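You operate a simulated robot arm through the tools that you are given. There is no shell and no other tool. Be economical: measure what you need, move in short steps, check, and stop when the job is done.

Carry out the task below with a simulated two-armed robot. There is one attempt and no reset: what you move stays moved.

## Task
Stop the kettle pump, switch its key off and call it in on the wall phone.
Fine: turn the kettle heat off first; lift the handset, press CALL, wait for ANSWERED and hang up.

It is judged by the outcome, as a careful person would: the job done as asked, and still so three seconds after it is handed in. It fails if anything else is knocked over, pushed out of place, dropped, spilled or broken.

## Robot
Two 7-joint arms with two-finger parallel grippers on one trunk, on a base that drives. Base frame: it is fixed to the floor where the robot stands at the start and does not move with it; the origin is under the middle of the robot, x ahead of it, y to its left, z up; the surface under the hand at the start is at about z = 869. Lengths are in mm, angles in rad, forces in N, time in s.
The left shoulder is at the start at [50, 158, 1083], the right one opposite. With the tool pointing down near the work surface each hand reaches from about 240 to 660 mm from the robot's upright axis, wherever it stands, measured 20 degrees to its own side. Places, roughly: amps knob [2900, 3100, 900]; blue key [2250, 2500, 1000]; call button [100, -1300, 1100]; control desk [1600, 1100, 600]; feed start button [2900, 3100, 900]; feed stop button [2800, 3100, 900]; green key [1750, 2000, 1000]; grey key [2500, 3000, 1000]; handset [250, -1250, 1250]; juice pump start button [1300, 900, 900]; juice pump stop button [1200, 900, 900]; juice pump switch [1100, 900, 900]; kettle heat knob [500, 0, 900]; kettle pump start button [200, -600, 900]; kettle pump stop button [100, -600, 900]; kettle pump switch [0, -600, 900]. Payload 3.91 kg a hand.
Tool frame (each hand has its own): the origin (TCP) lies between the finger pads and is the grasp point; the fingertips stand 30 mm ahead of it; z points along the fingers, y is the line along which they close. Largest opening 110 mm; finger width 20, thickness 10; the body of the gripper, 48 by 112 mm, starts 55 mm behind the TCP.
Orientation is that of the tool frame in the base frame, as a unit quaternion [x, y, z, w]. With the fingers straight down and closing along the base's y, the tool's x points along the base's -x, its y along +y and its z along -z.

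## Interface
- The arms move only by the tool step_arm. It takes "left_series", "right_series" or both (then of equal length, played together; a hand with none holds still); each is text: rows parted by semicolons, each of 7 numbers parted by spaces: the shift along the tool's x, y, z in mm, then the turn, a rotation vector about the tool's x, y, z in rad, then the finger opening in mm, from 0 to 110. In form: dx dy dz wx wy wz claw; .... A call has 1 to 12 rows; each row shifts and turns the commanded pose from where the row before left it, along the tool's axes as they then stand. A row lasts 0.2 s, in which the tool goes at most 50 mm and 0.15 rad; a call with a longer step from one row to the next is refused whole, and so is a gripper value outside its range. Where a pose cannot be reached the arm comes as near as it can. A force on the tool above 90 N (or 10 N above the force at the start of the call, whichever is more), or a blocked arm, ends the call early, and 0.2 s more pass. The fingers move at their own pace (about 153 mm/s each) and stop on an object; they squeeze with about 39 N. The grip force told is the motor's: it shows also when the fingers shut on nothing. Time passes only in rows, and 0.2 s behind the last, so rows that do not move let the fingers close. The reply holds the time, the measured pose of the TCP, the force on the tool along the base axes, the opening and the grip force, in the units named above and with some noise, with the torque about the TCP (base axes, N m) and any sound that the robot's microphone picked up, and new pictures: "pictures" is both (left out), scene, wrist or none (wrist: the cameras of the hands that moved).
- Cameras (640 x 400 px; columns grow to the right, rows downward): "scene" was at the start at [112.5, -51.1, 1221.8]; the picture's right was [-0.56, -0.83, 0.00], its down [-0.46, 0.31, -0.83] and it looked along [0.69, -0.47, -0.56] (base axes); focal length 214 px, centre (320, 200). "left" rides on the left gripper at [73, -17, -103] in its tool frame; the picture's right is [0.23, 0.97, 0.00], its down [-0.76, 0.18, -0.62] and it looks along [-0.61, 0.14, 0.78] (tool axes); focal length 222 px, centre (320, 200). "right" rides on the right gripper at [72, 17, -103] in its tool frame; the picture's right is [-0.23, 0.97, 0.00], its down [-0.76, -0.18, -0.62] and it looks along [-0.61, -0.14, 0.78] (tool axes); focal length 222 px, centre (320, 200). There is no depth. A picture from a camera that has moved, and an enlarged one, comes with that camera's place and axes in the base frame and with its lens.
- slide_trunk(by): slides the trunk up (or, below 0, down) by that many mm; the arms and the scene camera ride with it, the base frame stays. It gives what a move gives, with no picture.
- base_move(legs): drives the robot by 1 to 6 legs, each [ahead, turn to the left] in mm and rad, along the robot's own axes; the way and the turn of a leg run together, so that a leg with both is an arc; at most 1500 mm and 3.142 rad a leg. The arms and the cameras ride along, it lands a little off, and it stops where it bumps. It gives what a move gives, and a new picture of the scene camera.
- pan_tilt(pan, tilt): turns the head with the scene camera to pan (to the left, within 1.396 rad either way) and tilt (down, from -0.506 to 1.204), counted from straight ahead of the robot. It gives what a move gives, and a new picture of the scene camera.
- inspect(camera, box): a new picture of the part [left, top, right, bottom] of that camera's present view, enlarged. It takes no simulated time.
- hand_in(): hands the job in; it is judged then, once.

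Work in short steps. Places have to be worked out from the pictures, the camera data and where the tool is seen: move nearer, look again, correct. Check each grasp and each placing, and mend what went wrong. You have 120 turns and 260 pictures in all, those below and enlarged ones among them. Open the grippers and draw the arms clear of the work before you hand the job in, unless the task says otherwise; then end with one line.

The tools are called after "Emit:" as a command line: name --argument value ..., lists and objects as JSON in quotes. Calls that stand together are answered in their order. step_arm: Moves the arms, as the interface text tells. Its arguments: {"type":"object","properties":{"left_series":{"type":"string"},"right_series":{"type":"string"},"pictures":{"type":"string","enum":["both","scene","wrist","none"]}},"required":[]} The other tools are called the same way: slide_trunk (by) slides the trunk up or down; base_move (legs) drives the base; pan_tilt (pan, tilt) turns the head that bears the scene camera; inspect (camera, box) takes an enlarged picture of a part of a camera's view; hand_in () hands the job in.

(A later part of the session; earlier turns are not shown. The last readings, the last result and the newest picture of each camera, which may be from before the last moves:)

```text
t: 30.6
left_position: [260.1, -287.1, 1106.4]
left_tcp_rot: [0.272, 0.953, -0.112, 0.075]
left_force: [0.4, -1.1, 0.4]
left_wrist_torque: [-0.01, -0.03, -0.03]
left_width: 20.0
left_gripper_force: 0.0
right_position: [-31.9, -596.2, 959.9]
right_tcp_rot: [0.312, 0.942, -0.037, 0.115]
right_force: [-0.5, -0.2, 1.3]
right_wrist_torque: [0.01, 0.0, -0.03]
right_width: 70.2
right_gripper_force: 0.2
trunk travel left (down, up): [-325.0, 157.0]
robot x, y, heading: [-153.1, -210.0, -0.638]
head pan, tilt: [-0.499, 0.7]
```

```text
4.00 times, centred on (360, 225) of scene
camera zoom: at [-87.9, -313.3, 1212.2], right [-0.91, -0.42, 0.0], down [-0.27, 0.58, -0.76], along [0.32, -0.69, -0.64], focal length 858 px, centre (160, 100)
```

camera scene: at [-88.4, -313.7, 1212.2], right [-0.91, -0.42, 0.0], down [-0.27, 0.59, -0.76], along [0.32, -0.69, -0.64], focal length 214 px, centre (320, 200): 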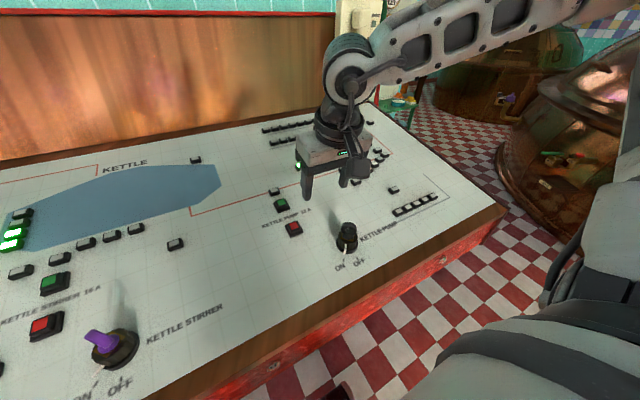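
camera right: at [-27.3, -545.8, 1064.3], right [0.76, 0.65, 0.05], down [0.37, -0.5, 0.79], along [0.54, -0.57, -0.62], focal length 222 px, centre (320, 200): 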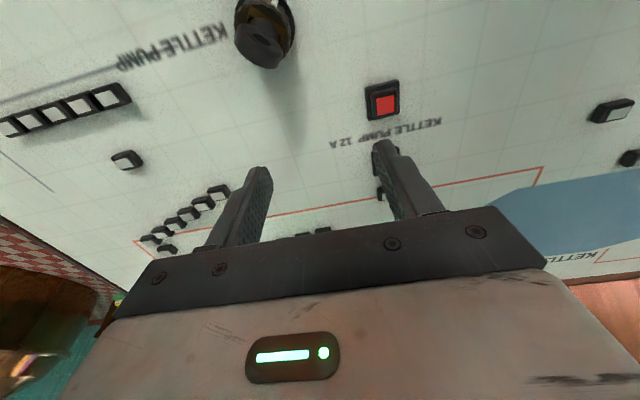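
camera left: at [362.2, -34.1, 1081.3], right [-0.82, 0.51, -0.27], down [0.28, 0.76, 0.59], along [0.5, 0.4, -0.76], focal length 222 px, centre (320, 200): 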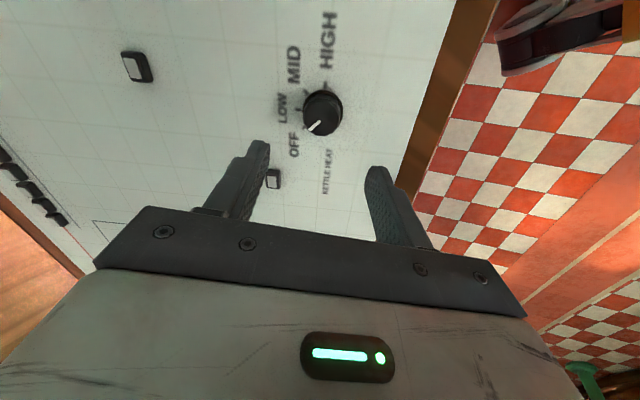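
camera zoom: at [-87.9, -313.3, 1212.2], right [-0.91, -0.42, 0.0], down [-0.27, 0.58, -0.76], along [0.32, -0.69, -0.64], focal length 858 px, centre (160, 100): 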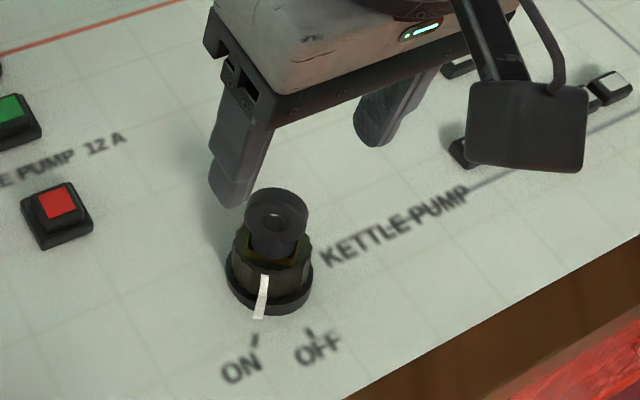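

Triangulating the key's bow and base shows its axis is practically vertical (axis ≈ [-18, -606], base z≈835, bow z≈889), so the panel is nearly level here. I level the hand, centre it over the key and pre-turn it +0.45 rad.

Emit:
step_arm --right_series "0 0 0 0 0.12 0 70; 0 0 0 0 0.12 0 70; -17 0 15 0 0 0 70; 0 0 0 0 0 0.15 70; 0 0 0 0 0 0.15 70; 0 0 0 0 0 0.15 70; 0 0 0 0 0 0 70" --pictures "wrist"

Emit:
inspect --camera "right" --box '[160, 40, 480, 240]'

Emit:
inspect --camera "scene" --box '[280, 175, 440, 275]'

```text
t: 32.2
left_position: [260.7, -288.7, 1105.2]
left_tcp_rot: [0.272, 0.953, -0.113, 0.075]
left_force: [-0.1, -0.2, -0.3]
left_wrist_torque: [0.0, -0.05, 0.03]
left_width: 20.1
left_gripper_force: 0.1
right_position: [-18.6, -605.8, 946.1]
right_tcp_rot: [0.519, 0.855, 0.0, 0.0]
right_force: [-0.1, 0.4, -0.9]
right_wrist_torque: [-0.04, -0.02, -0.02]
right_width: 69.7
right_gripper_force: 0.0
trunk travel left (down, up): [-325.0, 157.0]
robot x, y, heading: [-155.3, -208.7, -0.637]
head pan, tilt: [-0.499, 0.7]
camera right: at [-36.5, -535.2, 1048.2], right [0.97, 0.25, 0.0], down [0.19, -0.76, 0.62], along [0.16, -0.6, -0.78], focal length 222 px, centre (320, 200)
```

right: 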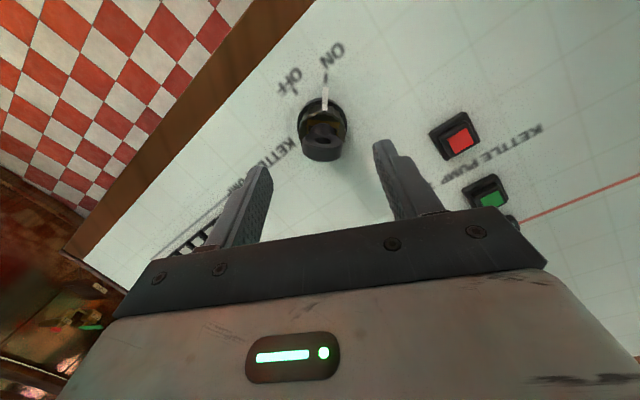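

```text
2.00 times, centred on (320, 140) of right
camera zoom: at [-36.5, -535.2, 1048.2], right [0.97, 0.25, 0.0], down [0.19, -0.76, 0.62], along [0.16, -0.6, -0.78], focal length 444 px, centre (320, 320)
```

zoom: 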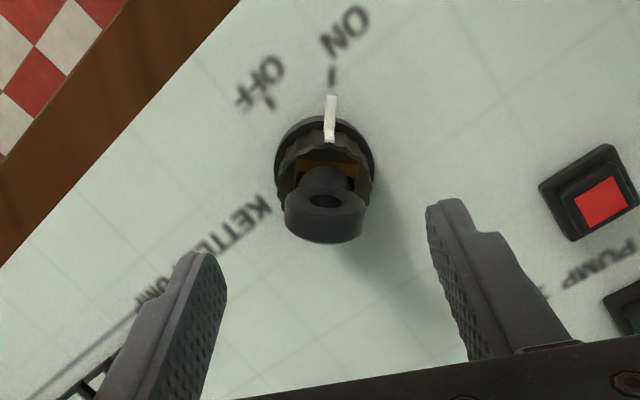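

```text
4.00 times, centred on (360, 225) of scene
camera zoom: at [-88.0, -313.3, 1212.3], right [-0.91, -0.42, 0.0], down [-0.27, 0.58, -0.76], along [0.32, -0.69, -0.64], focal length 858 px, centre (160, 100)
```

zoom: 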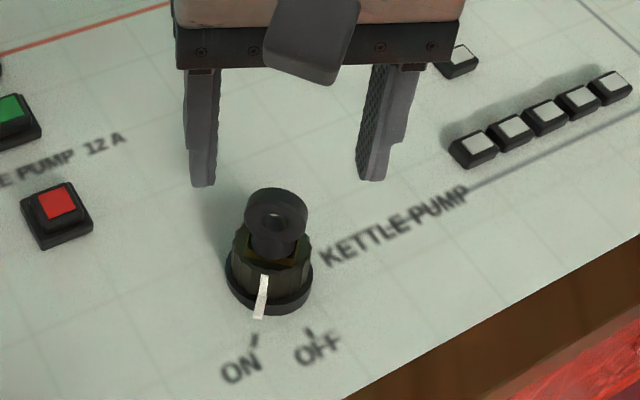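

The hand is centred and aligned with the pointer; OFF is about 40-45° counterclockwise. I descend 66 mm around the switch.

Emit:
step_arm --right_series "1 2 25 0 0 0 68; 0 0 25 0 0 0 68; 0 0 16 0 0 0 68; 0 0 0 0 0 0 68" --pictures "none"

Emit:
inspect --camera "right" --box '[160, 40, 480, 240]'

Emit:
inspect --camera "scene" --box '[280, 175, 440, 275]'

```text
t: 33.2
left_position: [259.7, -287.6, 1106.1]
left_tcp_rot: [0.271, 0.953, -0.113, 0.075]
left_force: [-0.4, -0.8, 0.6]
left_wrist_torque: [0.0, 0.01, -0.03]
left_width: 19.9
left_gripper_force: 0.0
right_position: [-17.8, -603.1, 878.9]
right_tcp_rot: [0.518, 0.855, 0.0, 0.0]
right_force: [0.1, 0.7, -1.1]
right_wrist_torque: [0.0, -0.03, 0.0]
right_width: 68.2
right_gripper_force: 0.1
trunk travel left (down, up): [-325.0, 157.0]
robot x, y, heading: [-153.8, -210.7, -0.638]
head pan, tilt: [-0.499, 0.7]
```

```text
2.00 times, centred on (320, 140) of right
camera zoom: at [-35.8, -534.0, 981.8], right [0.97, 0.25, 0.0], down [0.2, -0.76, 0.62], along [0.16, -0.6, -0.78], focal length 444 px, centre (320, 320)
```

zoom: 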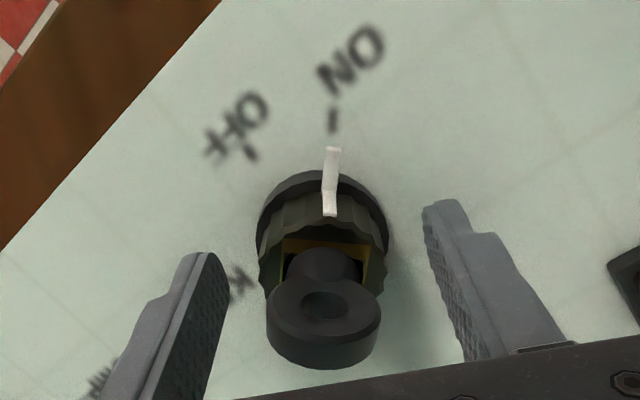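

```text
4.00 times, centred on (360, 225) of scene
camera zoom: at [-88.0, -313.3, 1212.3], right [-0.91, -0.42, 0.0], down [-0.27, 0.58, -0.76], along [0.32, -0.69, -0.64], focal length 858 px, centre (160, 100)
```

zoom: 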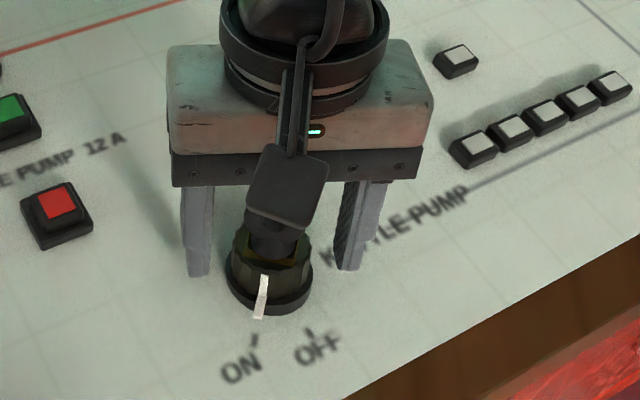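

Aligned with the switch body. Closing.

Emit:
step_arm --right_series "0 0 0 0 0 0 20; 0 0 0 0 0 0 20; 0 0 0 0 0 0 20" --pictures "none"

Emit:
inspect --camera "right" --box '[160, 40, 480, 240]'

```text
t: 34.0
left_position: [261.1, -288.2, 1106.1]
left_tcp_rot: [0.273, 0.952, -0.113, 0.075]
left_force: [0.6, -0.2, -0.4]
left_wrist_torque: [0.03, 0.03, -0.02]
left_width: 20.1
left_gripper_force: 0.1
right_position: [-18.7, -604.3, 878.2]
right_tcp_rot: [0.518, 0.855, 0.0, -0.001]
right_force: [-0.6, 0.4, -3.1]
right_wrist_torque: [-0.59, 0.07, -0.02]
right_width: 40.9
right_gripper_force: 44.8
trunk travel left (down, up): [-325.0, 157.0]
robot x, y, heading: [-155.3, -210.9, -0.64]
head pan, tilt: [-0.499, 0.7]
```

```text
2.00 times, centred on (320, 140) of right
camera zoom: at [-35.8, -534.0, 981.8], right [0.97, 0.25, 0.0], down [0.2, -0.76, 0.62], along [0.16, -0.6, -0.78], focal length 444 px, centre (320, 320)
```

zoom: 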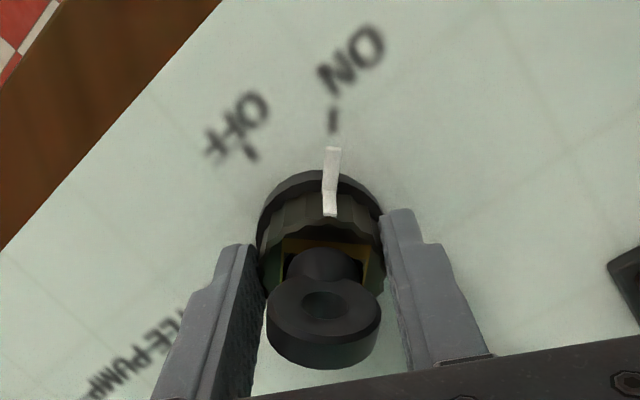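

Gripped at 41 mm. Turning counterclockwise 0.45 rad, then checking.

Emit:
step_arm --right_series "0 0 0 0 0 -0.15 20; 0 0 0 0 0 -0.15 20; 0 0 0 0 0 -0.15 20" --pictures "none"

Emit:
inspect --camera "right" --box '[160, 40, 480, 240]'

Emit:
inspect --camera "scene" --box '[280, 175, 440, 275]'

```text
t: 34.8
left_position: [259.5, -289.8, 1107.0]
left_tcp_rot: [0.273, 0.952, -0.113, 0.075]
left_force: [0.1, 0.1, 0.9]
left_wrist_torque: [-0.02, -0.01, 0.0]
left_width: 19.8
left_gripper_force: 0.1
right_position: [-19.4, -605.3, 879.1]
right_tcp_rot: [0.313, 0.95, -0.001, 0.001]
right_force: [-12.9, -10.9, 0.6]
right_wrist_torque: [0.1, -0.54, -0.07]
right_width: 40.5
right_gripper_force: 44.4
trunk travel left (down, up): [-325.0, 157.0]
robot x, y, heading: [-153.3, -211.1, -0.639]
head pan, tilt: [-0.499, 0.7]
```

```text
2.00 times, centred on (320, 140) of right
camera zoom: at [-66.6, -550.4, 981.8], right [0.76, 0.65, 0.0], down [0.51, -0.6, 0.62], along [0.4, -0.48, -0.78], focal length 444 px, centre (320, 320)
```

zoom: 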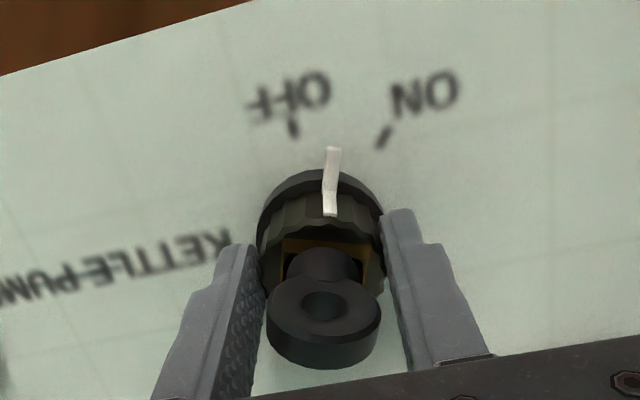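

```text
4.00 times, centred on (360, 225) of scene
camera zoom: at [-89.4, -314.4, 1212.3], right [-0.91, -0.42, 0.0], down [-0.27, 0.59, -0.76], along [0.32, -0.69, -0.64], focal length 858 px, centre (160, 100)
```

zoom: 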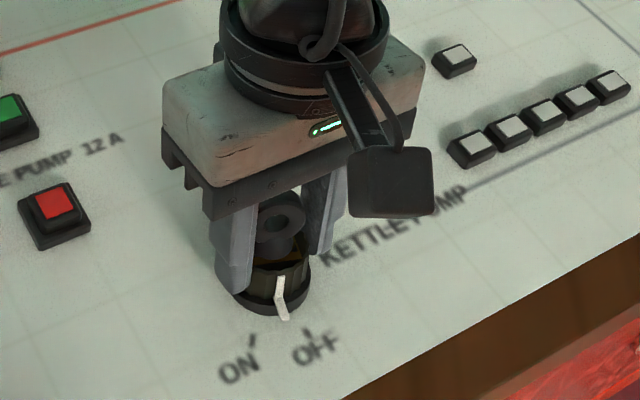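

It turns with the hand, halfway now. Another 0.4 rad to OFF.

Emit:
step_arm --right_series "0 0 0 0 0 -0.14 20; 0 0 0 0 0 -0.13 20; 0 0 0 0 0 -0.13 20" --pictures "none"

Emit:
inspect --camera "right" --box '[160, 40, 480, 240]'

Emit:
inspect --camera "scene" --box '[280, 175, 440, 275]'

```text
t: 35.6
left_position: [258.9, -290.7, 1106.3]
left_tcp_rot: [0.273, 0.953, -0.113, 0.075]
left_force: [1.0, 0.9, -0.1]
left_wrist_torque: [0.02, 0.0, 0.02]
left_width: 20.0
left_gripper_force: 0.1
right_position: [-19.0, -607.0, 878.2]
right_tcp_rot: [0.12, 0.993, -0.001, 0.0]
right_force: [-17.0, -23.3, 5.5]
right_wrist_torque: [-0.24, 0.21, -0.95]
right_width: 40.9
right_gripper_force: 45.1
trunk travel left (down, up): [-325.0, 157.0]
robot x, y, heading: [-156.2, -210.4, -0.641]
head pan, tilt: [-0.499, 0.7]
```

```text
2.00 times, centred on (320, 140) of right
camera zoom: at [-84.6, -574.6, 981.8], right [0.45, 0.89, 0.0], down [0.7, -0.35, 0.62], along [0.55, -0.28, -0.78], focal length 444 px, centre (320, 320)
```

zoom: 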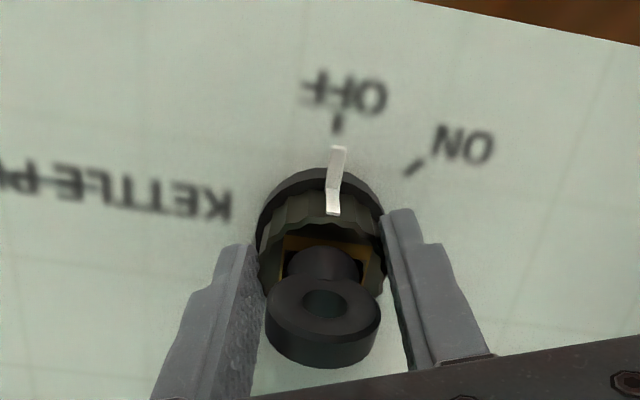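

```text
4.00 times, centred on (360, 225) of scene
camera zoom: at [-89.7, -315.2, 1212.3], right [-0.91, -0.42, 0.0], down [-0.27, 0.59, -0.76], along [0.32, -0.69, -0.64], focal length 858 px, centre (160, 100)
```

zoom: 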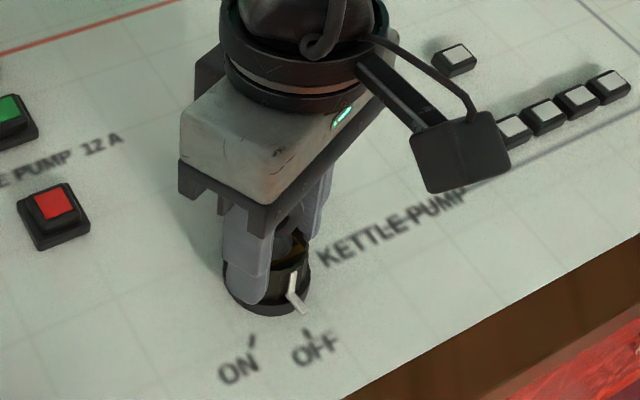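

The pointer is on the OFF tick with stop torque felt. I open, rise straight up and check.

Emit:
step_arm --right_series "0 0 0 0 0 0 70; 0 0 0 0 0 0 70; 0 0 -40 0 0 0 70; 0 0 -45 0 0 0 70; 0 0 -45 0 0 0 70; 0 0 -45 0 0 0 70; 0 0 -45 0 0 0 70" --pictures "none"

Emit:
pan_tilt --pan -0.6 --tilt 0.3

Emit:
inspect --camera "scene" --box '[220, 240, 400, 360]'

Emit:
inspect --camera "right" --box '[160, 40, 480, 240]'

```text
t: 37.2
left_position: [260.5, -288.9, 1104.9]
left_tcp_rot: [0.272, 0.953, -0.114, 0.075]
left_force: [-0.8, 0.0, -1.1]
left_wrist_torque: [-0.02, -0.01, 0.0]
left_width: 19.7
left_gripper_force: 0.1
right_position: [-17.2, -604.4, 1101.4]
right_tcp_rot: [0.119, 0.993, 0.002, 0.0]
right_force: [0.1, -0.2, 0.3]
right_wrist_torque: [0.01, -0.01, 0.01]
right_width: 69.9
right_gripper_force: 0.1
trunk travel left (down, up): [-325.0, 157.0]
robot x, y, heading: [-153.3, -209.5, -0.638]
head pan, tilt: [-0.499, 0.7]
```

```text
t: 38.1
left_position: [259.3, -288.4, 1106.2]
left_tcp_rot: [0.272, 0.953, -0.114, 0.075]
left_force: [-0.4, -0.1, -0.5]
left_wrist_torque: [-0.03, 0.01, -0.02]
left_width: 20.0
left_gripper_force: 0.0
right_position: [-17.5, -603.5, 1099.4]
right_tcp_rot: [0.119, 0.993, 0.0, 0.0]
right_force: [-0.2, 0.9, 0.1]
right_wrist_torque: [0.04, 0.01, 0.01]
right_width: 69.9
right_gripper_force: 0.0
trunk travel left (down, up): [-325.0, 157.0]
robot x, y, heading: [-152.2, -215.2, -0.642]
head pan, tilt: [-0.6, 0.3]
camera scene: at [-93.2, -324.5, 1248.3], right [-0.95, -0.33, 0.0], down [-0.1, 0.28, -0.96], along [0.31, -0.9, -0.3], focal length 214 px, centre (320, 200)
```

scene: 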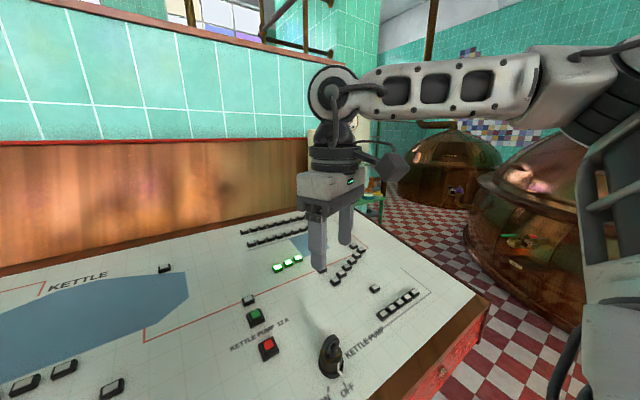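

```text
3.33 times, centred on (310, 300) of scene
camera zoom: at [-93.2, -324.5, 1248.3], right [-0.95, -0.33, 0.0], down [-0.1, 0.28, -0.96], along [0.31, -0.9, -0.3], focal length 715 px, centre (353, -133)
```

zoom: 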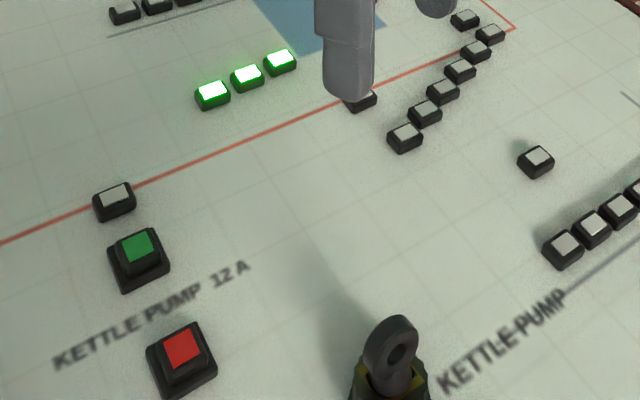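

```text
2.00 times, centred on (320, 140) of right
camera zoom: at [-82.3, -572.1, 1202.5], right [0.45, 0.89, 0.0], down [0.7, -0.35, 0.62], along [0.56, -0.28, -0.78], focal length 444 px, centre (320, 320)
```

zoom: 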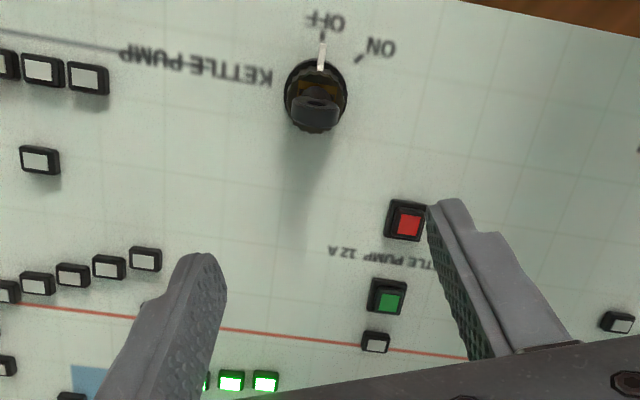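

Pump lamp dark, key pointer on OFF. Next the phone: I draw the right arm back so that it no longer blocks the view, and look at the phone.

Emit:
step_arm --right_series "0 0 0 0 0 0.13 70; 0 0 0 0 0 0.13 70; 0 0 0 0 0 0.14 70; 40 -30 0 0 0 0 70; 40 -30 0 0 0 0 70; 40 -30 0 0 0 0 70" --pictures "none"

Emit:
pan_tilt --pan -0.45 --tilt 0.15

```text
t: 39.5
left_position: [260.4, -287.8, 1106.5]
left_tcp_rot: [0.272, 0.953, -0.113, 0.075]
left_force: [-0.4, 0.2, 0.9]
left_wrist_torque: [-0.03, -0.02, 0.0]
left_width: 20.0
left_gripper_force: 0.1
right_position: [-167.4, -604.0, 1100.0]
right_tcp_rot: [0.313, 0.95, 0.0, 0.001]
right_force: [1.0, 0.5, -0.3]
right_wrist_torque: [-0.01, 0.02, 0.02]
right_width: 69.7
right_gripper_force: 0.1
trunk travel left (down, up): [-325.0, 157.0]
robot x, y, heading: [-156.2, -210.9, -0.639]
head pan, tilt: [-0.6, 0.3]
```

```text
t: 40.2
left_position: [260.8, -289.1, 1105.0]
left_tcp_rot: [0.272, 0.953, -0.113, 0.075]
left_force: [0.3, -0.3, 0.2]
left_wrist_torque: [0.0, 0.02, -0.02]
left_width: 19.8
left_gripper_force: 0.0
right_position: [-165.2, -604.0, 1100.9]
right_tcp_rot: [0.314, 0.949, 0.0, -0.001]
right_force: [0.4, -0.1, 0.8]
right_wrist_torque: [-0.03, 0.01, 0.02]
right_width: 70.1
right_gripper_force: 0.0
trunk travel left (down, up): [-325.0, 157.0]
robot x, y, heading: [-152.6, -211.8, -0.637]
head pan, tilt: [-0.45, 0.15]
camera scene: at [-80.8, -318.4, 1262.3], right [-0.89, -0.46, 0.0], down [-0.07, 0.13, -0.99], along [0.46, -0.88, -0.15], focal length 214 px, centre (320, 200)
```

scene: 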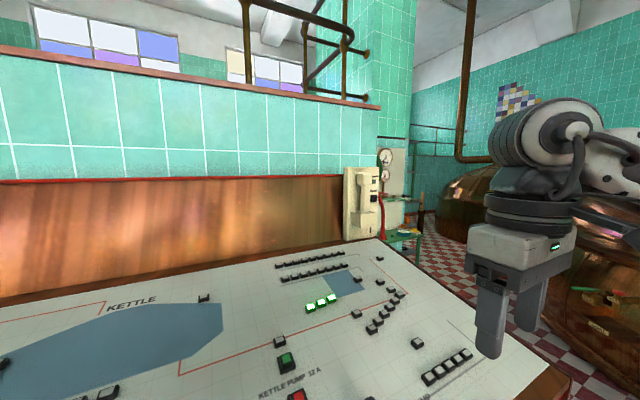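

Emit:
inspect --camera "scene" --box '[320, 150, 448, 230]'

Emit:
inspect --camera "scene" --box '[310, 140, 530, 380]'

```text
5.00 times, centred on (384, 190) of scene
camera zoom: at [-80.8, -318.4, 1262.3], right [-0.89, -0.46, 0.0], down [-0.07, 0.13, -0.99], along [0.46, -0.88, -0.15], focal length 1072 px, centre (0, 250)
```

zoom: 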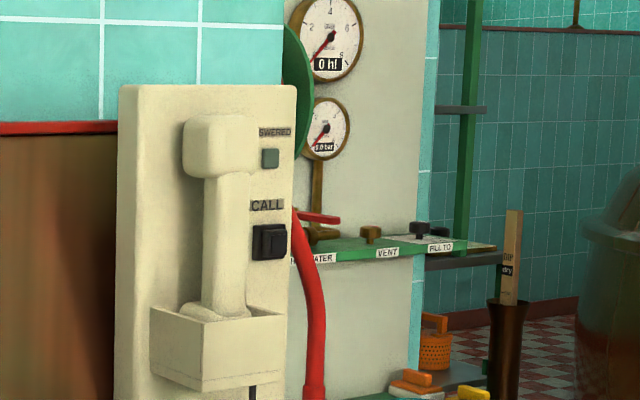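

```text
1.67 times, centred on (420, 260) of scene
camera zoom: at [-80.8, -318.4, 1262.3], right [-0.89, -0.46, 0.0], down [-0.07, 0.13, -0.99], along [0.46, -0.88, -0.15], focal length 358 px, centre (153, 100)
```

zoom: 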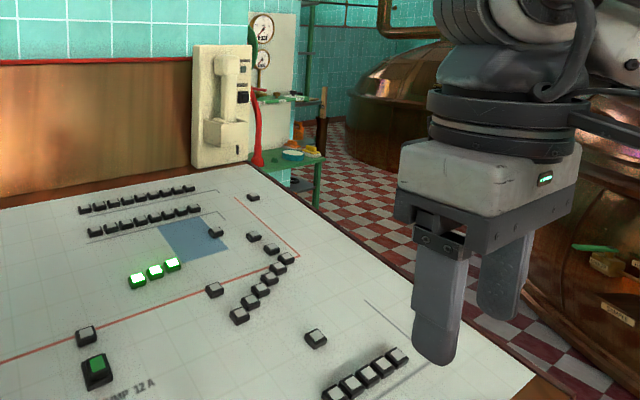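

The phone hangs on the back wall at the desk's right end (handset ≈ A 910/R 900, CALL just right of it, in desk axes). It's too far from here, so I'll go round the desk's right end, with plenty of free floor there. First along the desk, then face the wall.

Emit:
base_move --legs '[[0, -1.571], [1120, 0], [0, 1.571]]'

Emit:
pan_tilt --pan 0.5 --tilt 0.4

```text
t: 53.6
left_position: [-402.3, -1199.8, 1106.8]
left_tcp_rot: [0.271, 0.953, -0.114, 0.074]
left_force: [0.2, 0.8, -0.2]
left_wrist_torque: [-0.01, -0.01, -0.03]
left_width: 19.9
left_gripper_force: 0.2
right_position: [-829.3, -1516.4, 1101.1]
right_tcp_rot: [0.313, 0.95, 0.001, 0.0]
right_force: [0.1, 0.4, 0.0]
right_wrist_torque: [0.04, 0.0, 0.0]
right_width: 70.0
right_gripper_force: 0.0
trunk travel left (down, up): [-325.0, 157.0]
robot x, y, heading: [-817.0, -1123.4, -0.641]
head pan, tilt: [-0.45, 0.15]
camera scene: at [-743.6, -1231.2, 1262.4], right [-0.89, -0.47, 0.0], down [-0.07, 0.13, -0.99], along [0.46, -0.88, -0.15], focal length 214 px, centre (320, 200)
```

scene: 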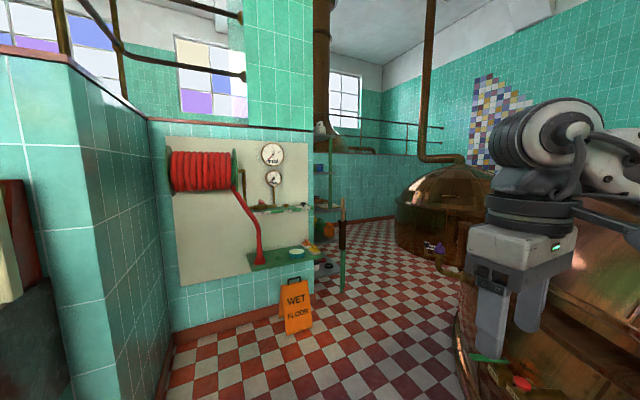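

```text
t: 54.8
left_position: [-402.6, -1200.5, 1107.8]
left_tcp_rot: [0.271, 0.953, -0.115, 0.074]
left_force: [0.4, 0.1, 0.5]
left_wrist_torque: [0.01, 0.01, 0.0]
left_width: 20.1
left_gripper_force: 0.0
right_position: [-828.5, -1517.9, 1100.4]
right_tcp_rot: [0.313, 0.95, 0.0, 0.0]
right_force: [-0.5, 0.3, -0.1]
right_wrist_torque: [-0.03, -0.01, 0.01]
right_width: 70.0
right_gripper_force: 0.1
trunk travel left (down, up): [-325.0, 157.0]
robot x, y, heading: [-817.8, -1124.1, -0.635]
head pan, tilt: [0.499, 0.4]
camera scene: at [-695.1, -1162.0, 1239.1], right [-0.14, -0.99, 0.0], down [-0.39, 0.05, -0.92], along [0.91, -0.13, -0.39], focal length 214 px, centre (320, 200)
```

scene: 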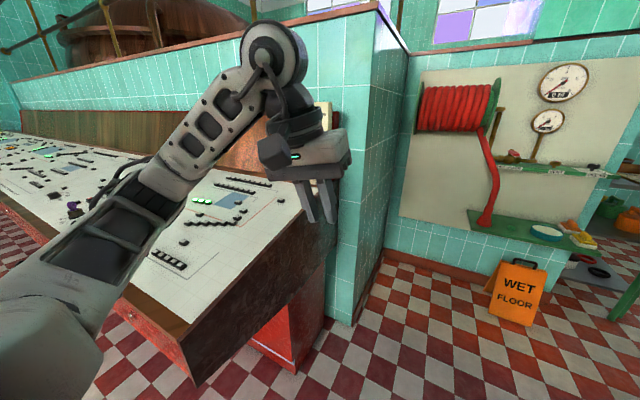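

My left hand hides the phone. I pull it back toward the body and look again.

Emit:
step_arm --left_series "45 0 0 0 0 0 60; 45 0 0 0 0 0 60; 45 0 20 0 0 0 60; 20 0 40 0 0 0 60; 0 0 40 0 0 0 60" --pictures "scene"

Emit:
inspect --camera "scene" --box '[240, 80, 400, 180]'

```text
t: 56.0
left_position: [-503.3, -1174.5, 998.9]
left_tcp_rot: [0.271, 0.953, -0.113, 0.075]
left_force: [-1.2, 0.3, 0.6]
left_wrist_torque: [-0.01, 0.0, 0.03]
left_width: 60.0
left_gripper_force: 0.0
left hand out of reach, approached as far as the arm can: row 4, 5
right_position: [-829.5, -1517.0, 1100.4]
right_tcp_rot: [0.313, 0.95, 0.0, 0.0]
right_force: [1.1, -0.1, 0.2]
right_wrist_torque: [0.01, 0.03, 0.01]
right_width: 70.0
right_gripper_force: 0.0
trunk travel left (down, up): [-325.0, 157.0]
robot x, y, heading: [-822.6, -1126.4, -0.641]
head pan, tilt: [0.499, 0.4]
camera scene: at [-694.9, -1161.9, 1239.1], right [-0.14, -0.99, 0.0], down [-0.39, 0.05, -0.92], along [0.91, -0.13, -0.39], focal length 214 px, centre (320, 200)
```

scene: 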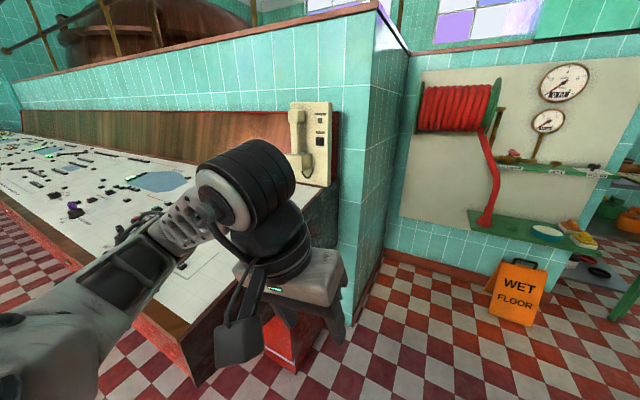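

```text
4.00 times, centred on (320, 130) of scene
camera zoom: at [-694.9, -1161.9, 1239.1], right [-0.14, -0.99, 0.0], down [-0.39, 0.05, -0.92], along [0.91, -0.13, -0.39], focal length 858 px, centre (320, 480)
```

zoom: 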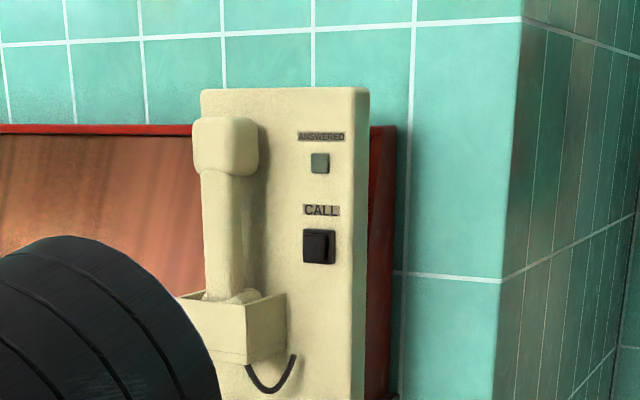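

Triangulated: CALL ≈ [148, -1280, 1124], handset grip ≈ [163, -1188, 1145] (vertical, about 43 mm wide), lower end in a cup at z≈1080. I drive forward beside the desk's end and turn toward the phone.

Emit:
base_move --legs '[[430, 0], [0, 0.7]]'

Emit:
pan_tilt --pan 0.1 --tilt 0.4

```text
t: 60.5
left_position: [-195.6, -1219.7, 999.3]
left_tcp_rot: [-0.068, 0.988, -0.081, 0.108]
left_force: [-0.5, 1.0, 0.1]
left_wrist_torque: [-0.01, 0.01, -0.01]
left_width: 59.9
left_gripper_force: 0.0
right_position: [-228.0, -1691.3, 1100.5]
right_tcp_rot: [-0.028, 1.0, 0.001, 0.001]
right_force: [-0.8, -0.5, 0.4]
right_wrist_torque: [0.04, 0.01, -0.01]
right_width: 70.1
right_gripper_force: 0.1
trunk travel left (down, up): [-325.0, 157.0]
robot x, y, heading: [-471.5, -1383.7, 0.056]
head pan, tilt: [0.499, 0.4]
camera scene: at [-351.9, -1331.7, 1239.1], right [0.53, -0.85, 0.0], down [-0.33, -0.2, -0.92], along [0.78, 0.48, -0.39], focal length 214 px, centre (320, 200)
```

scene: 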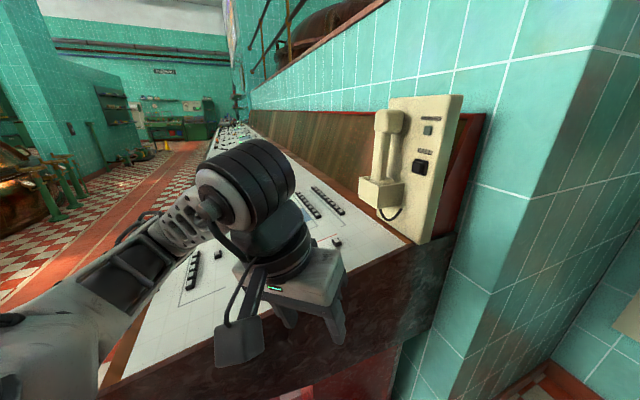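

```text
t: 61.4
left_position: [-195.6, -1219.6, 998.6]
left_tcp_rot: [-0.067, 0.988, -0.082, 0.109]
left_force: [0.2, 0.0, -0.2]
left_wrist_torque: [0.0, 0.01, 0.03]
left_width: 60.2
left_gripper_force: 0.2
right_position: [-228.2, -1691.1, 1100.1]
right_tcp_rot: [-0.029, 1.0, 0.0, 0.001]
right_force: [-0.2, 0.4, -0.3]
right_wrist_torque: [-0.02, -0.02, -0.02]
right_width: 69.8
right_gripper_force: 0.0
trunk travel left (down, up): [-325.0, 157.0]
robot x, y, heading: [-468.7, -1380.2, 0.055]
head pan, tilt: [0.099, 0.4]
camera scene: at [-339.2, -1366.3, 1239.1], right [0.15, -0.99, 0.0], down [-0.38, -0.06, -0.92], along [0.91, 0.14, -0.39], focal length 214 px, centre (320, 200)
```

scene: 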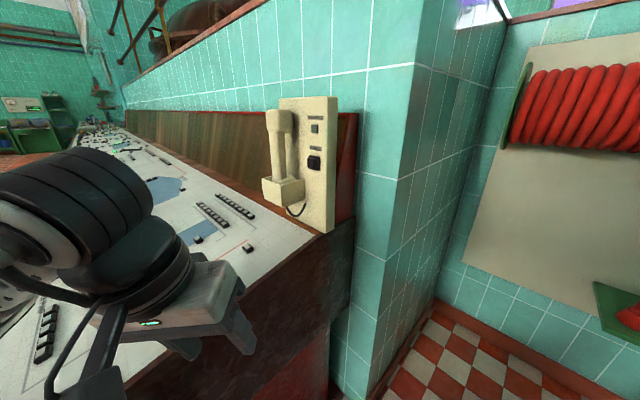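

I drive another 90 mm forward to bring the phone to a comfortable reach, then raise the left hand in front of the handset.

Emit:
base_move --legs '[[90, 0]]'

Emit:
step_arm --left_series "-38 14 -24 0 0 0 80; -38 14 -24 0 0 0 80; -38 14 -24 0 0 0 80; -38 14 -24 0 0 0 80; -38 14 -23 0 0 0 80" --pictures "scene"

```text
t: 62.5
left_position: [-105.6, -1214.5, 998.8]
left_tcp_rot: [-0.067, 0.989, -0.081, 0.108]
left_force: [0.7, -0.5, -0.7]
left_wrist_torque: [0.0, 0.0, 0.01]
left_width: 59.9
left_gripper_force: 0.1
right_position: [-137.2, -1686.3, 1100.2]
right_tcp_rot: [-0.027, 1.0, 0.0, 0.0]
right_force: [0.1, 0.3, 0.1]
right_wrist_torque: [0.01, -0.01, -0.06]
right_width: 70.1
right_gripper_force: 0.0
trunk travel left (down, up): [-325.0, 157.0]
robot x, y, heading: [-375.3, -1374.1, 0.053]
head pan, tilt: [0.099, 0.4]
camera scene: at [-248.8, -1361.5, 1239.0], right [0.15, -0.99, 0.0], down [-0.39, -0.06, -0.92], along [0.91, 0.14, -0.39], focal length 214 px, centre (320, 200)
```

scene: 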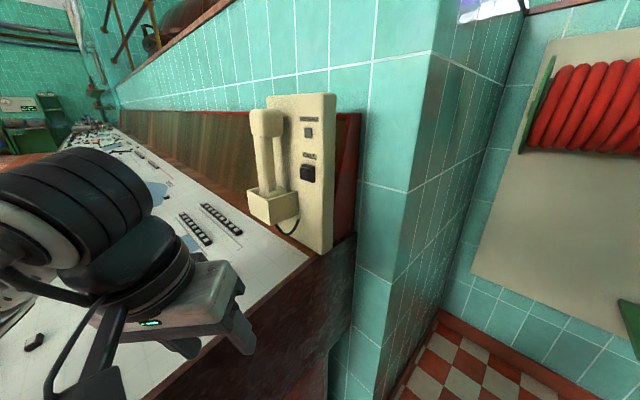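

```text
t: 63.7
left_position: [43.6, -1100.4, 1139.2]
left_tcp_rot: [-0.067, 0.988, -0.081, 0.108]
left_force: [0.4, -0.6, 1.0]
left_wrist_torque: [-0.01, 0.02, 0.0]
left_width: 80.2
left_gripper_force: 0.1
right_position: [-138.3, -1688.0, 1100.3]
right_tcp_rot: [-0.027, 1.0, 0.001, 0.001]
right_force: [0.0, 0.9, -0.4]
right_wrist_torque: [-0.03, 0.01, 0.0]
right_width: 70.2
right_gripper_force: 0.1
trunk travel left (down, up): [-325.0, 157.0]
robot x, y, heading: [-381.7, -1376.8, 0.055]
head pan, tilt: [0.099, 0.4]
camera scene: at [-249.3, -1361.6, 1239.1], right [0.15, -0.99, 0.0], down [-0.38, -0.06, -0.92], along [0.91, 0.14, -0.39], focal length 214 px, centre (320, 200)
```

scene: 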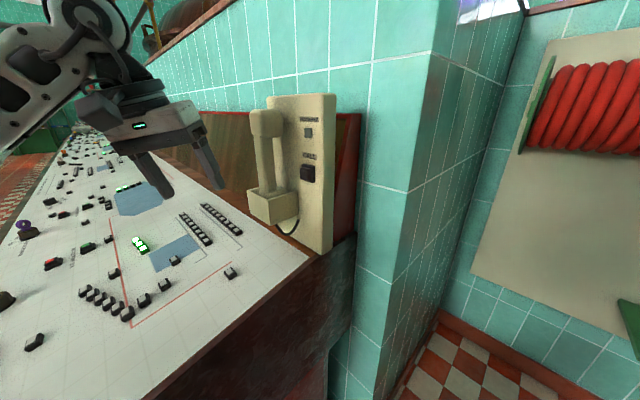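

I zoom in on the phone to refine, and rotate the left hand to point horizontally at the wall.

Emit:
inspect --camera "scene" --box '[220, 80, 380, 180]'

Emit:
inspect --camera "scene" --box '[220, 160, 380, 260]'

Emit:
step_arm --left_series "0 0 0 0.0468 -0.111 0.0589 80; 0 0 0 0.0468 -0.111 0.0589 80; 0 0 0 0.0468 -0.111 0.0589 80; 0 0 0 0.0468 -0.111 0.0589 80; 0 0 0 0.0468 -0.111 0.0589 80; 0 0 0 0.0468 -0.111 0.0589 80; 0 0 0 0.0468 -0.111 0.0589 80; 0 0 0 0.0468 -0.111 0.0589 80; 0 0 0 0.0468 -0.111 0.0589 80; 0 0 0 0.0468 -0.111 0.0589 80; 0 0 0 0.0468 -0.111 0.0589 80" --pictures "both"

```text
4.00 times, centred on (300, 130) of scene
camera zoom: at [-249.3, -1361.6, 1239.1], right [0.15, -0.99, 0.0], down [-0.38, -0.06, -0.92], along [0.91, 0.14, -0.39], focal length 858 px, centre (400, 480)
```

zoom: 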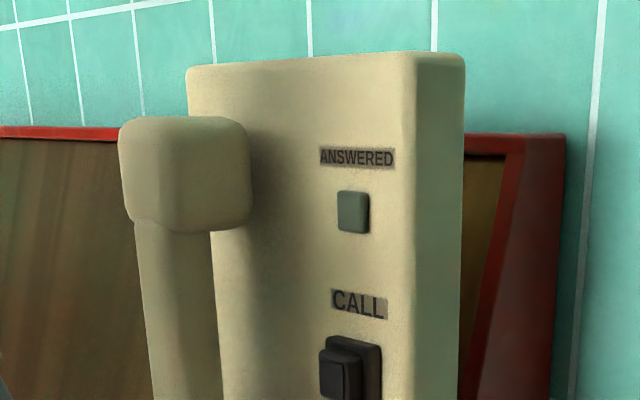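

```text
4.00 times, centred on (300, 210) of scene
camera zoom: at [-249.3, -1361.6, 1239.1], right [0.15, -0.99, 0.0], down [-0.38, -0.06, -0.92], along [0.91, 0.14, -0.39], focal length 858 px, centre (400, 160)
```

zoom: 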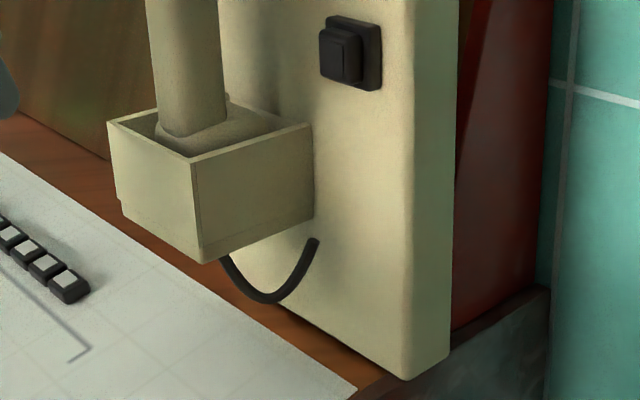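

```text
t: 66.1
left_position: [42.3, -1095.1, 1139.7]
left_tcp_rot: [0.185, 0.737, -0.207, 0.617]
left_force: [-0.3, 0.0, 0.9]
left_wrist_torque: [0.02, 0.02, 0.03]
left_width: 80.0
left_gripper_force: 0.0
left hand out of reach, approached as far as the arm can: row 10, 11
right_position: [-139.4, -1686.2, 1100.5]
right_tcp_rot: [-0.028, 1.0, -0.001, 0.001]
right_force: [-0.5, 0.0, -0.1]
right_wrist_torque: [0.01, 0.01, -0.02]
right_width: 70.3
right_gripper_force: 0.1
trunk travel left (down, up): [-325.0, 157.0]
robot x, y, heading: [-377.9, -1376.8, 0.052]
head pan, tilt: [0.099, 0.4]
camera scene: at [-249.5, -1361.4, 1239.2], right [0.15, -0.99, 0.0], down [-0.38, -0.06, -0.92], along [0.91, 0.14, -0.39], focal length 214 px, centre (320, 200)
camera left: at [-64.4, -1053.8, 1087.2], right [0.47, 0.83, -0.3], down [-0.3, 0.47, 0.83], along [0.83, -0.31, 0.47], focal length 222 px, centre (320, 200)
```

scene: 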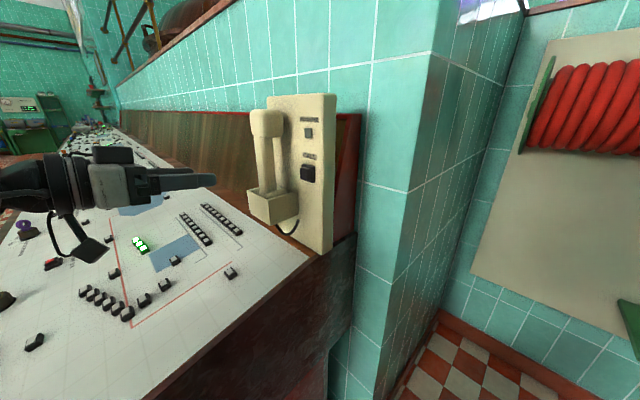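
left: 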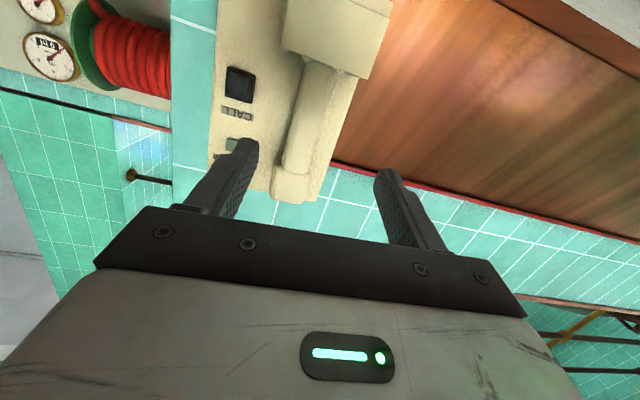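

The left hand points at the handset, tilted down 9° (near a joint limit, acceptable). Refined handset grip: [167, -1181, 1142]. I advance halfway and check.

Emit:
step_arm --left_series "-2 4 35 0 0 0 80; -2 4 35 0 0 0 80; 0 0 0 0 0 0 80" --pictures "both"

Emit:
inspect --camera "scene" --box '[180, 90, 340, 190]'

```text
t: 66.9
left_position: [106.7, -1126.8, 1133.0]
left_tcp_rot: [0.183, 0.737, -0.206, 0.617]
left_force: [0.1, 0.1, 0.0]
left_wrist_torque: [0.01, 0.04, -0.01]
left_width: 80.1
left_gripper_force: 0.0
right_position: [-138.0, -1687.3, 1100.3]
right_tcp_rot: [-0.027, 1.0, 0.0, 0.001]
right_force: [-0.5, 0.4, -0.4]
right_wrist_torque: [0.01, 0.01, 0.06]
right_width: 70.0
right_gripper_force: 0.0
trunk travel left (down, up): [-325.0, 157.0]
robot x, y, heading: [-378.2, -1377.3, 0.053]
head pan, tilt: [0.099, 0.4]
camera scene: at [-249.4, -1361.5, 1239.1], right [0.15, -0.99, 0.0], down [-0.38, -0.06, -0.92], along [0.91, 0.14, -0.39], focal length 214 px, centre (320, 200)
camera left: at [-0.2, -1084.4, 1079.7], right [0.47, 0.83, -0.3], down [-0.29, 0.47, 0.83], along [0.83, -0.31, 0.47], focal length 222 px, centre (320, 200)
```

scene: 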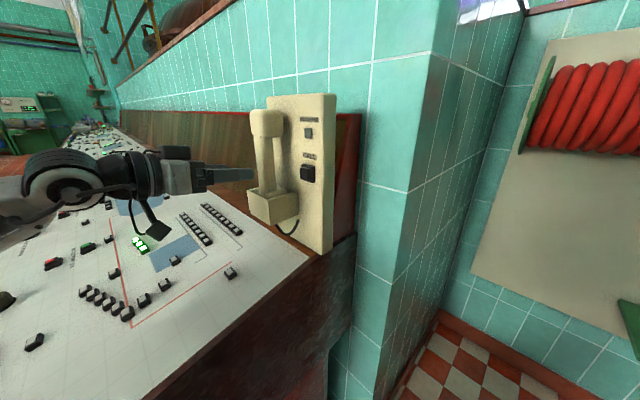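
left: 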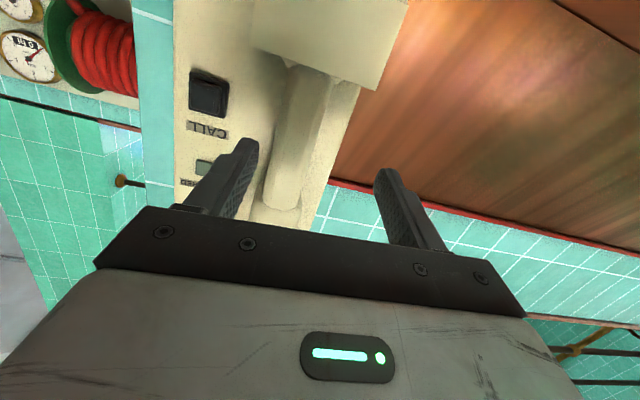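

```text
4.00 times, centred on (260, 140) of scene
camera zoom: at [-249.4, -1361.5, 1239.1], right [0.15, -0.99, 0.0], down [-0.38, -0.06, -0.92], along [0.91, 0.14, -0.39], focal length 858 px, centre (560, 440)
```

zoom: 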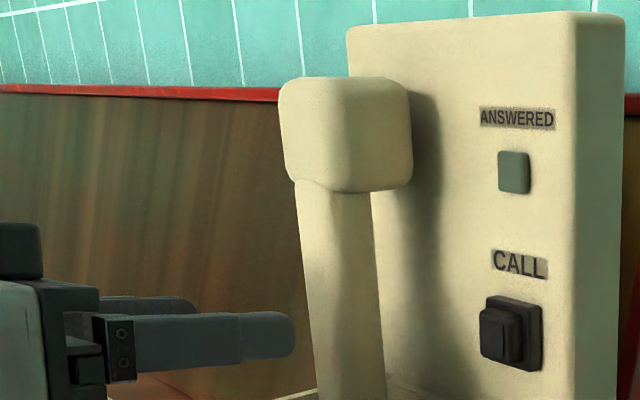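

Handset is 79 mm ahead and 14 mm to the tool's right. I correct while advancing.

Emit:
step_arm --left_series "-6 -7 15 0 0 0 80; -6 -3 20 0 0 0 80; -4 0 20 0 0 0 80; 0 0 0 0 0 0 80" --pictures "both"

Emit:
inspect --camera "scene" --box '[180, 90, 340, 190]'

```text
t: 67.9
left_position: [149.7, -1164.4, 1140.6]
left_tcp_rot: [0.184, 0.737, -0.207, 0.616]
left_force: [0.5, -0.5, -0.5]
left_wrist_torque: [-0.01, 0.0, -0.01]
left_width: 79.9
left_gripper_force: 0.1
right_position: [-139.0, -1685.9, 1100.6]
right_tcp_rot: [-0.026, 1.0, 0.0, 0.001]
right_force: [-0.6, -0.3, 0.1]
right_wrist_torque: [-0.01, 0.01, -0.01]
right_width: 70.0
right_gripper_force: 0.2
trunk travel left (down, up): [-325.0, 157.0]
robot x, y, heading: [-380.7, -1377.2, 0.053]
head pan, tilt: [0.099, 0.4]
camera scene: at [-249.3, -1361.6, 1239.1], right [0.15, -0.99, 0.0], down [-0.38, -0.06, -0.92], along [0.91, 0.14, -0.39], focal length 214 px, centre (320, 200)
camera left: at [42.8, -1122.3, 1087.9], right [0.47, 0.83, -0.3], down [-0.29, 0.47, 0.83], along [0.83, -0.31, 0.47], focal length 222 px, centre (320, 200)
```

scene: 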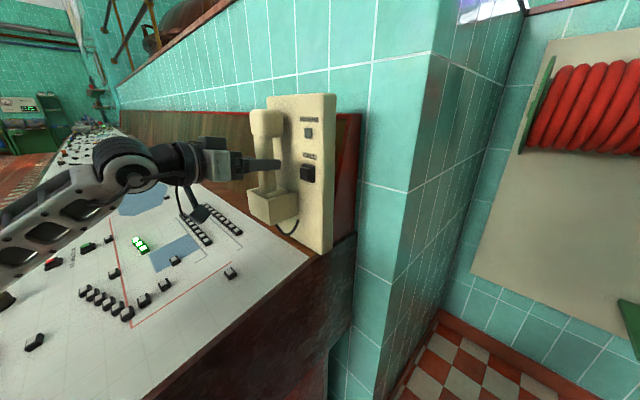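
left: 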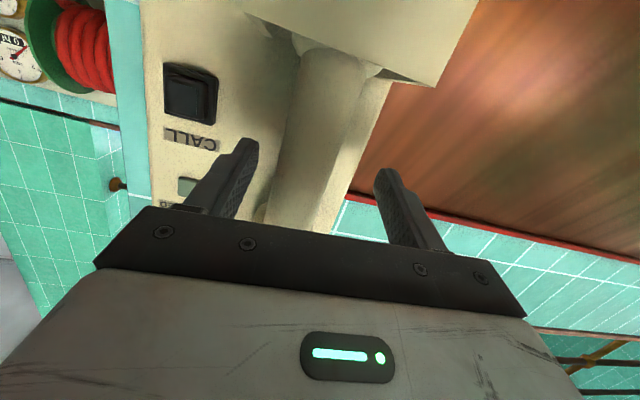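

```text
4.00 times, centred on (260, 140) of scene
camera zoom: at [-249.3, -1361.6, 1239.1], right [0.15, -0.99, 0.0], down [-0.38, -0.06, -0.92], along [0.91, 0.14, -0.39], focal length 858 px, centre (560, 440)
```

zoom: 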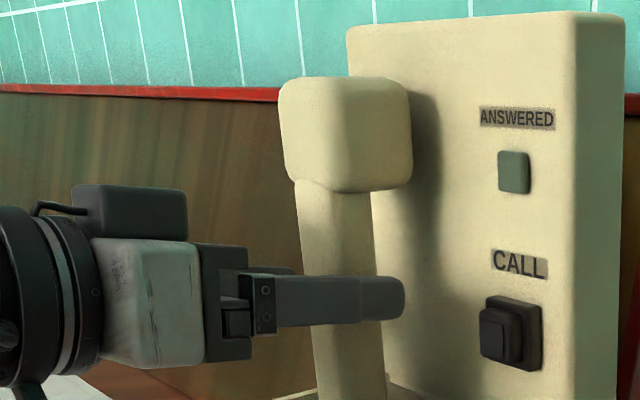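

The fingers straddle the grip. I advance 15 mm, shift 5 mm right and close.

Emit:
step_arm --left_series "0 -5 15 0 0 0 80; 0 0 0 0 0 0 80; 0 0 0 0 0 0 20; 0 0 0 0 0 0 20; 0 0 0 0 0 0 20" --pictures "wrist"

Emit:
inspect --camera "scene" --box '[180, 90, 340, 190]'

```text
t: 69.1
left_position: [159.4, -1175.6, 1141.0]
left_tcp_rot: [0.184, 0.737, -0.206, 0.616]
left_force: [1.7, 1.5, 4.4]
left_wrist_torque: [0.34, -0.18, -0.04]
left_width: 33.8
left_gripper_force: 39.0
right_position: [-138.4, -1687.0, 1101.7]
right_tcp_rot: [-0.028, 1.0, 0.0, 0.001]
right_force: [0.4, -0.4, 0.7]
right_wrist_torque: [-0.01, 0.0, -0.04]
right_width: 70.1
right_gripper_force: 0.1
trunk travel left (down, up): [-325.0, 157.0]
robot x, y, heading: [-377.5, -1375.9, 0.053]
head pan, tilt: [0.099, 0.4]
camera left: at [52.2, -1134.1, 1086.0], right [0.47, 0.83, -0.3], down [-0.3, 0.47, 0.83], along [0.83, -0.31, 0.47], focal length 222 px, centre (320, 200)
```

left: 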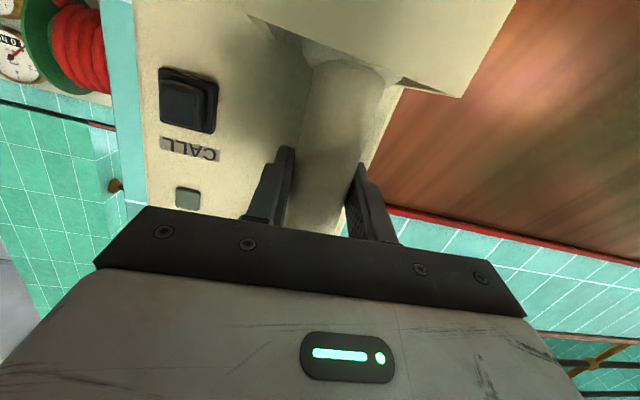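

```text
4.00 times, centred on (260, 140) of scene
camera zoom: at [-249.4, -1361.5, 1239.2], right [0.15, -0.99, 0.0], down [-0.38, -0.06, -0.92], along [0.91, 0.14, -0.39], focal length 858 px, centre (560, 440)
```

zoom: 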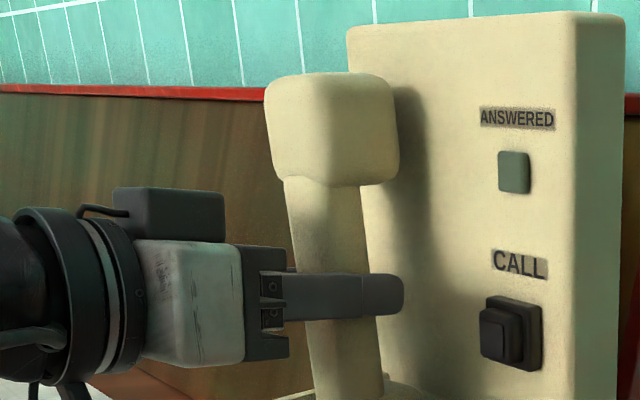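

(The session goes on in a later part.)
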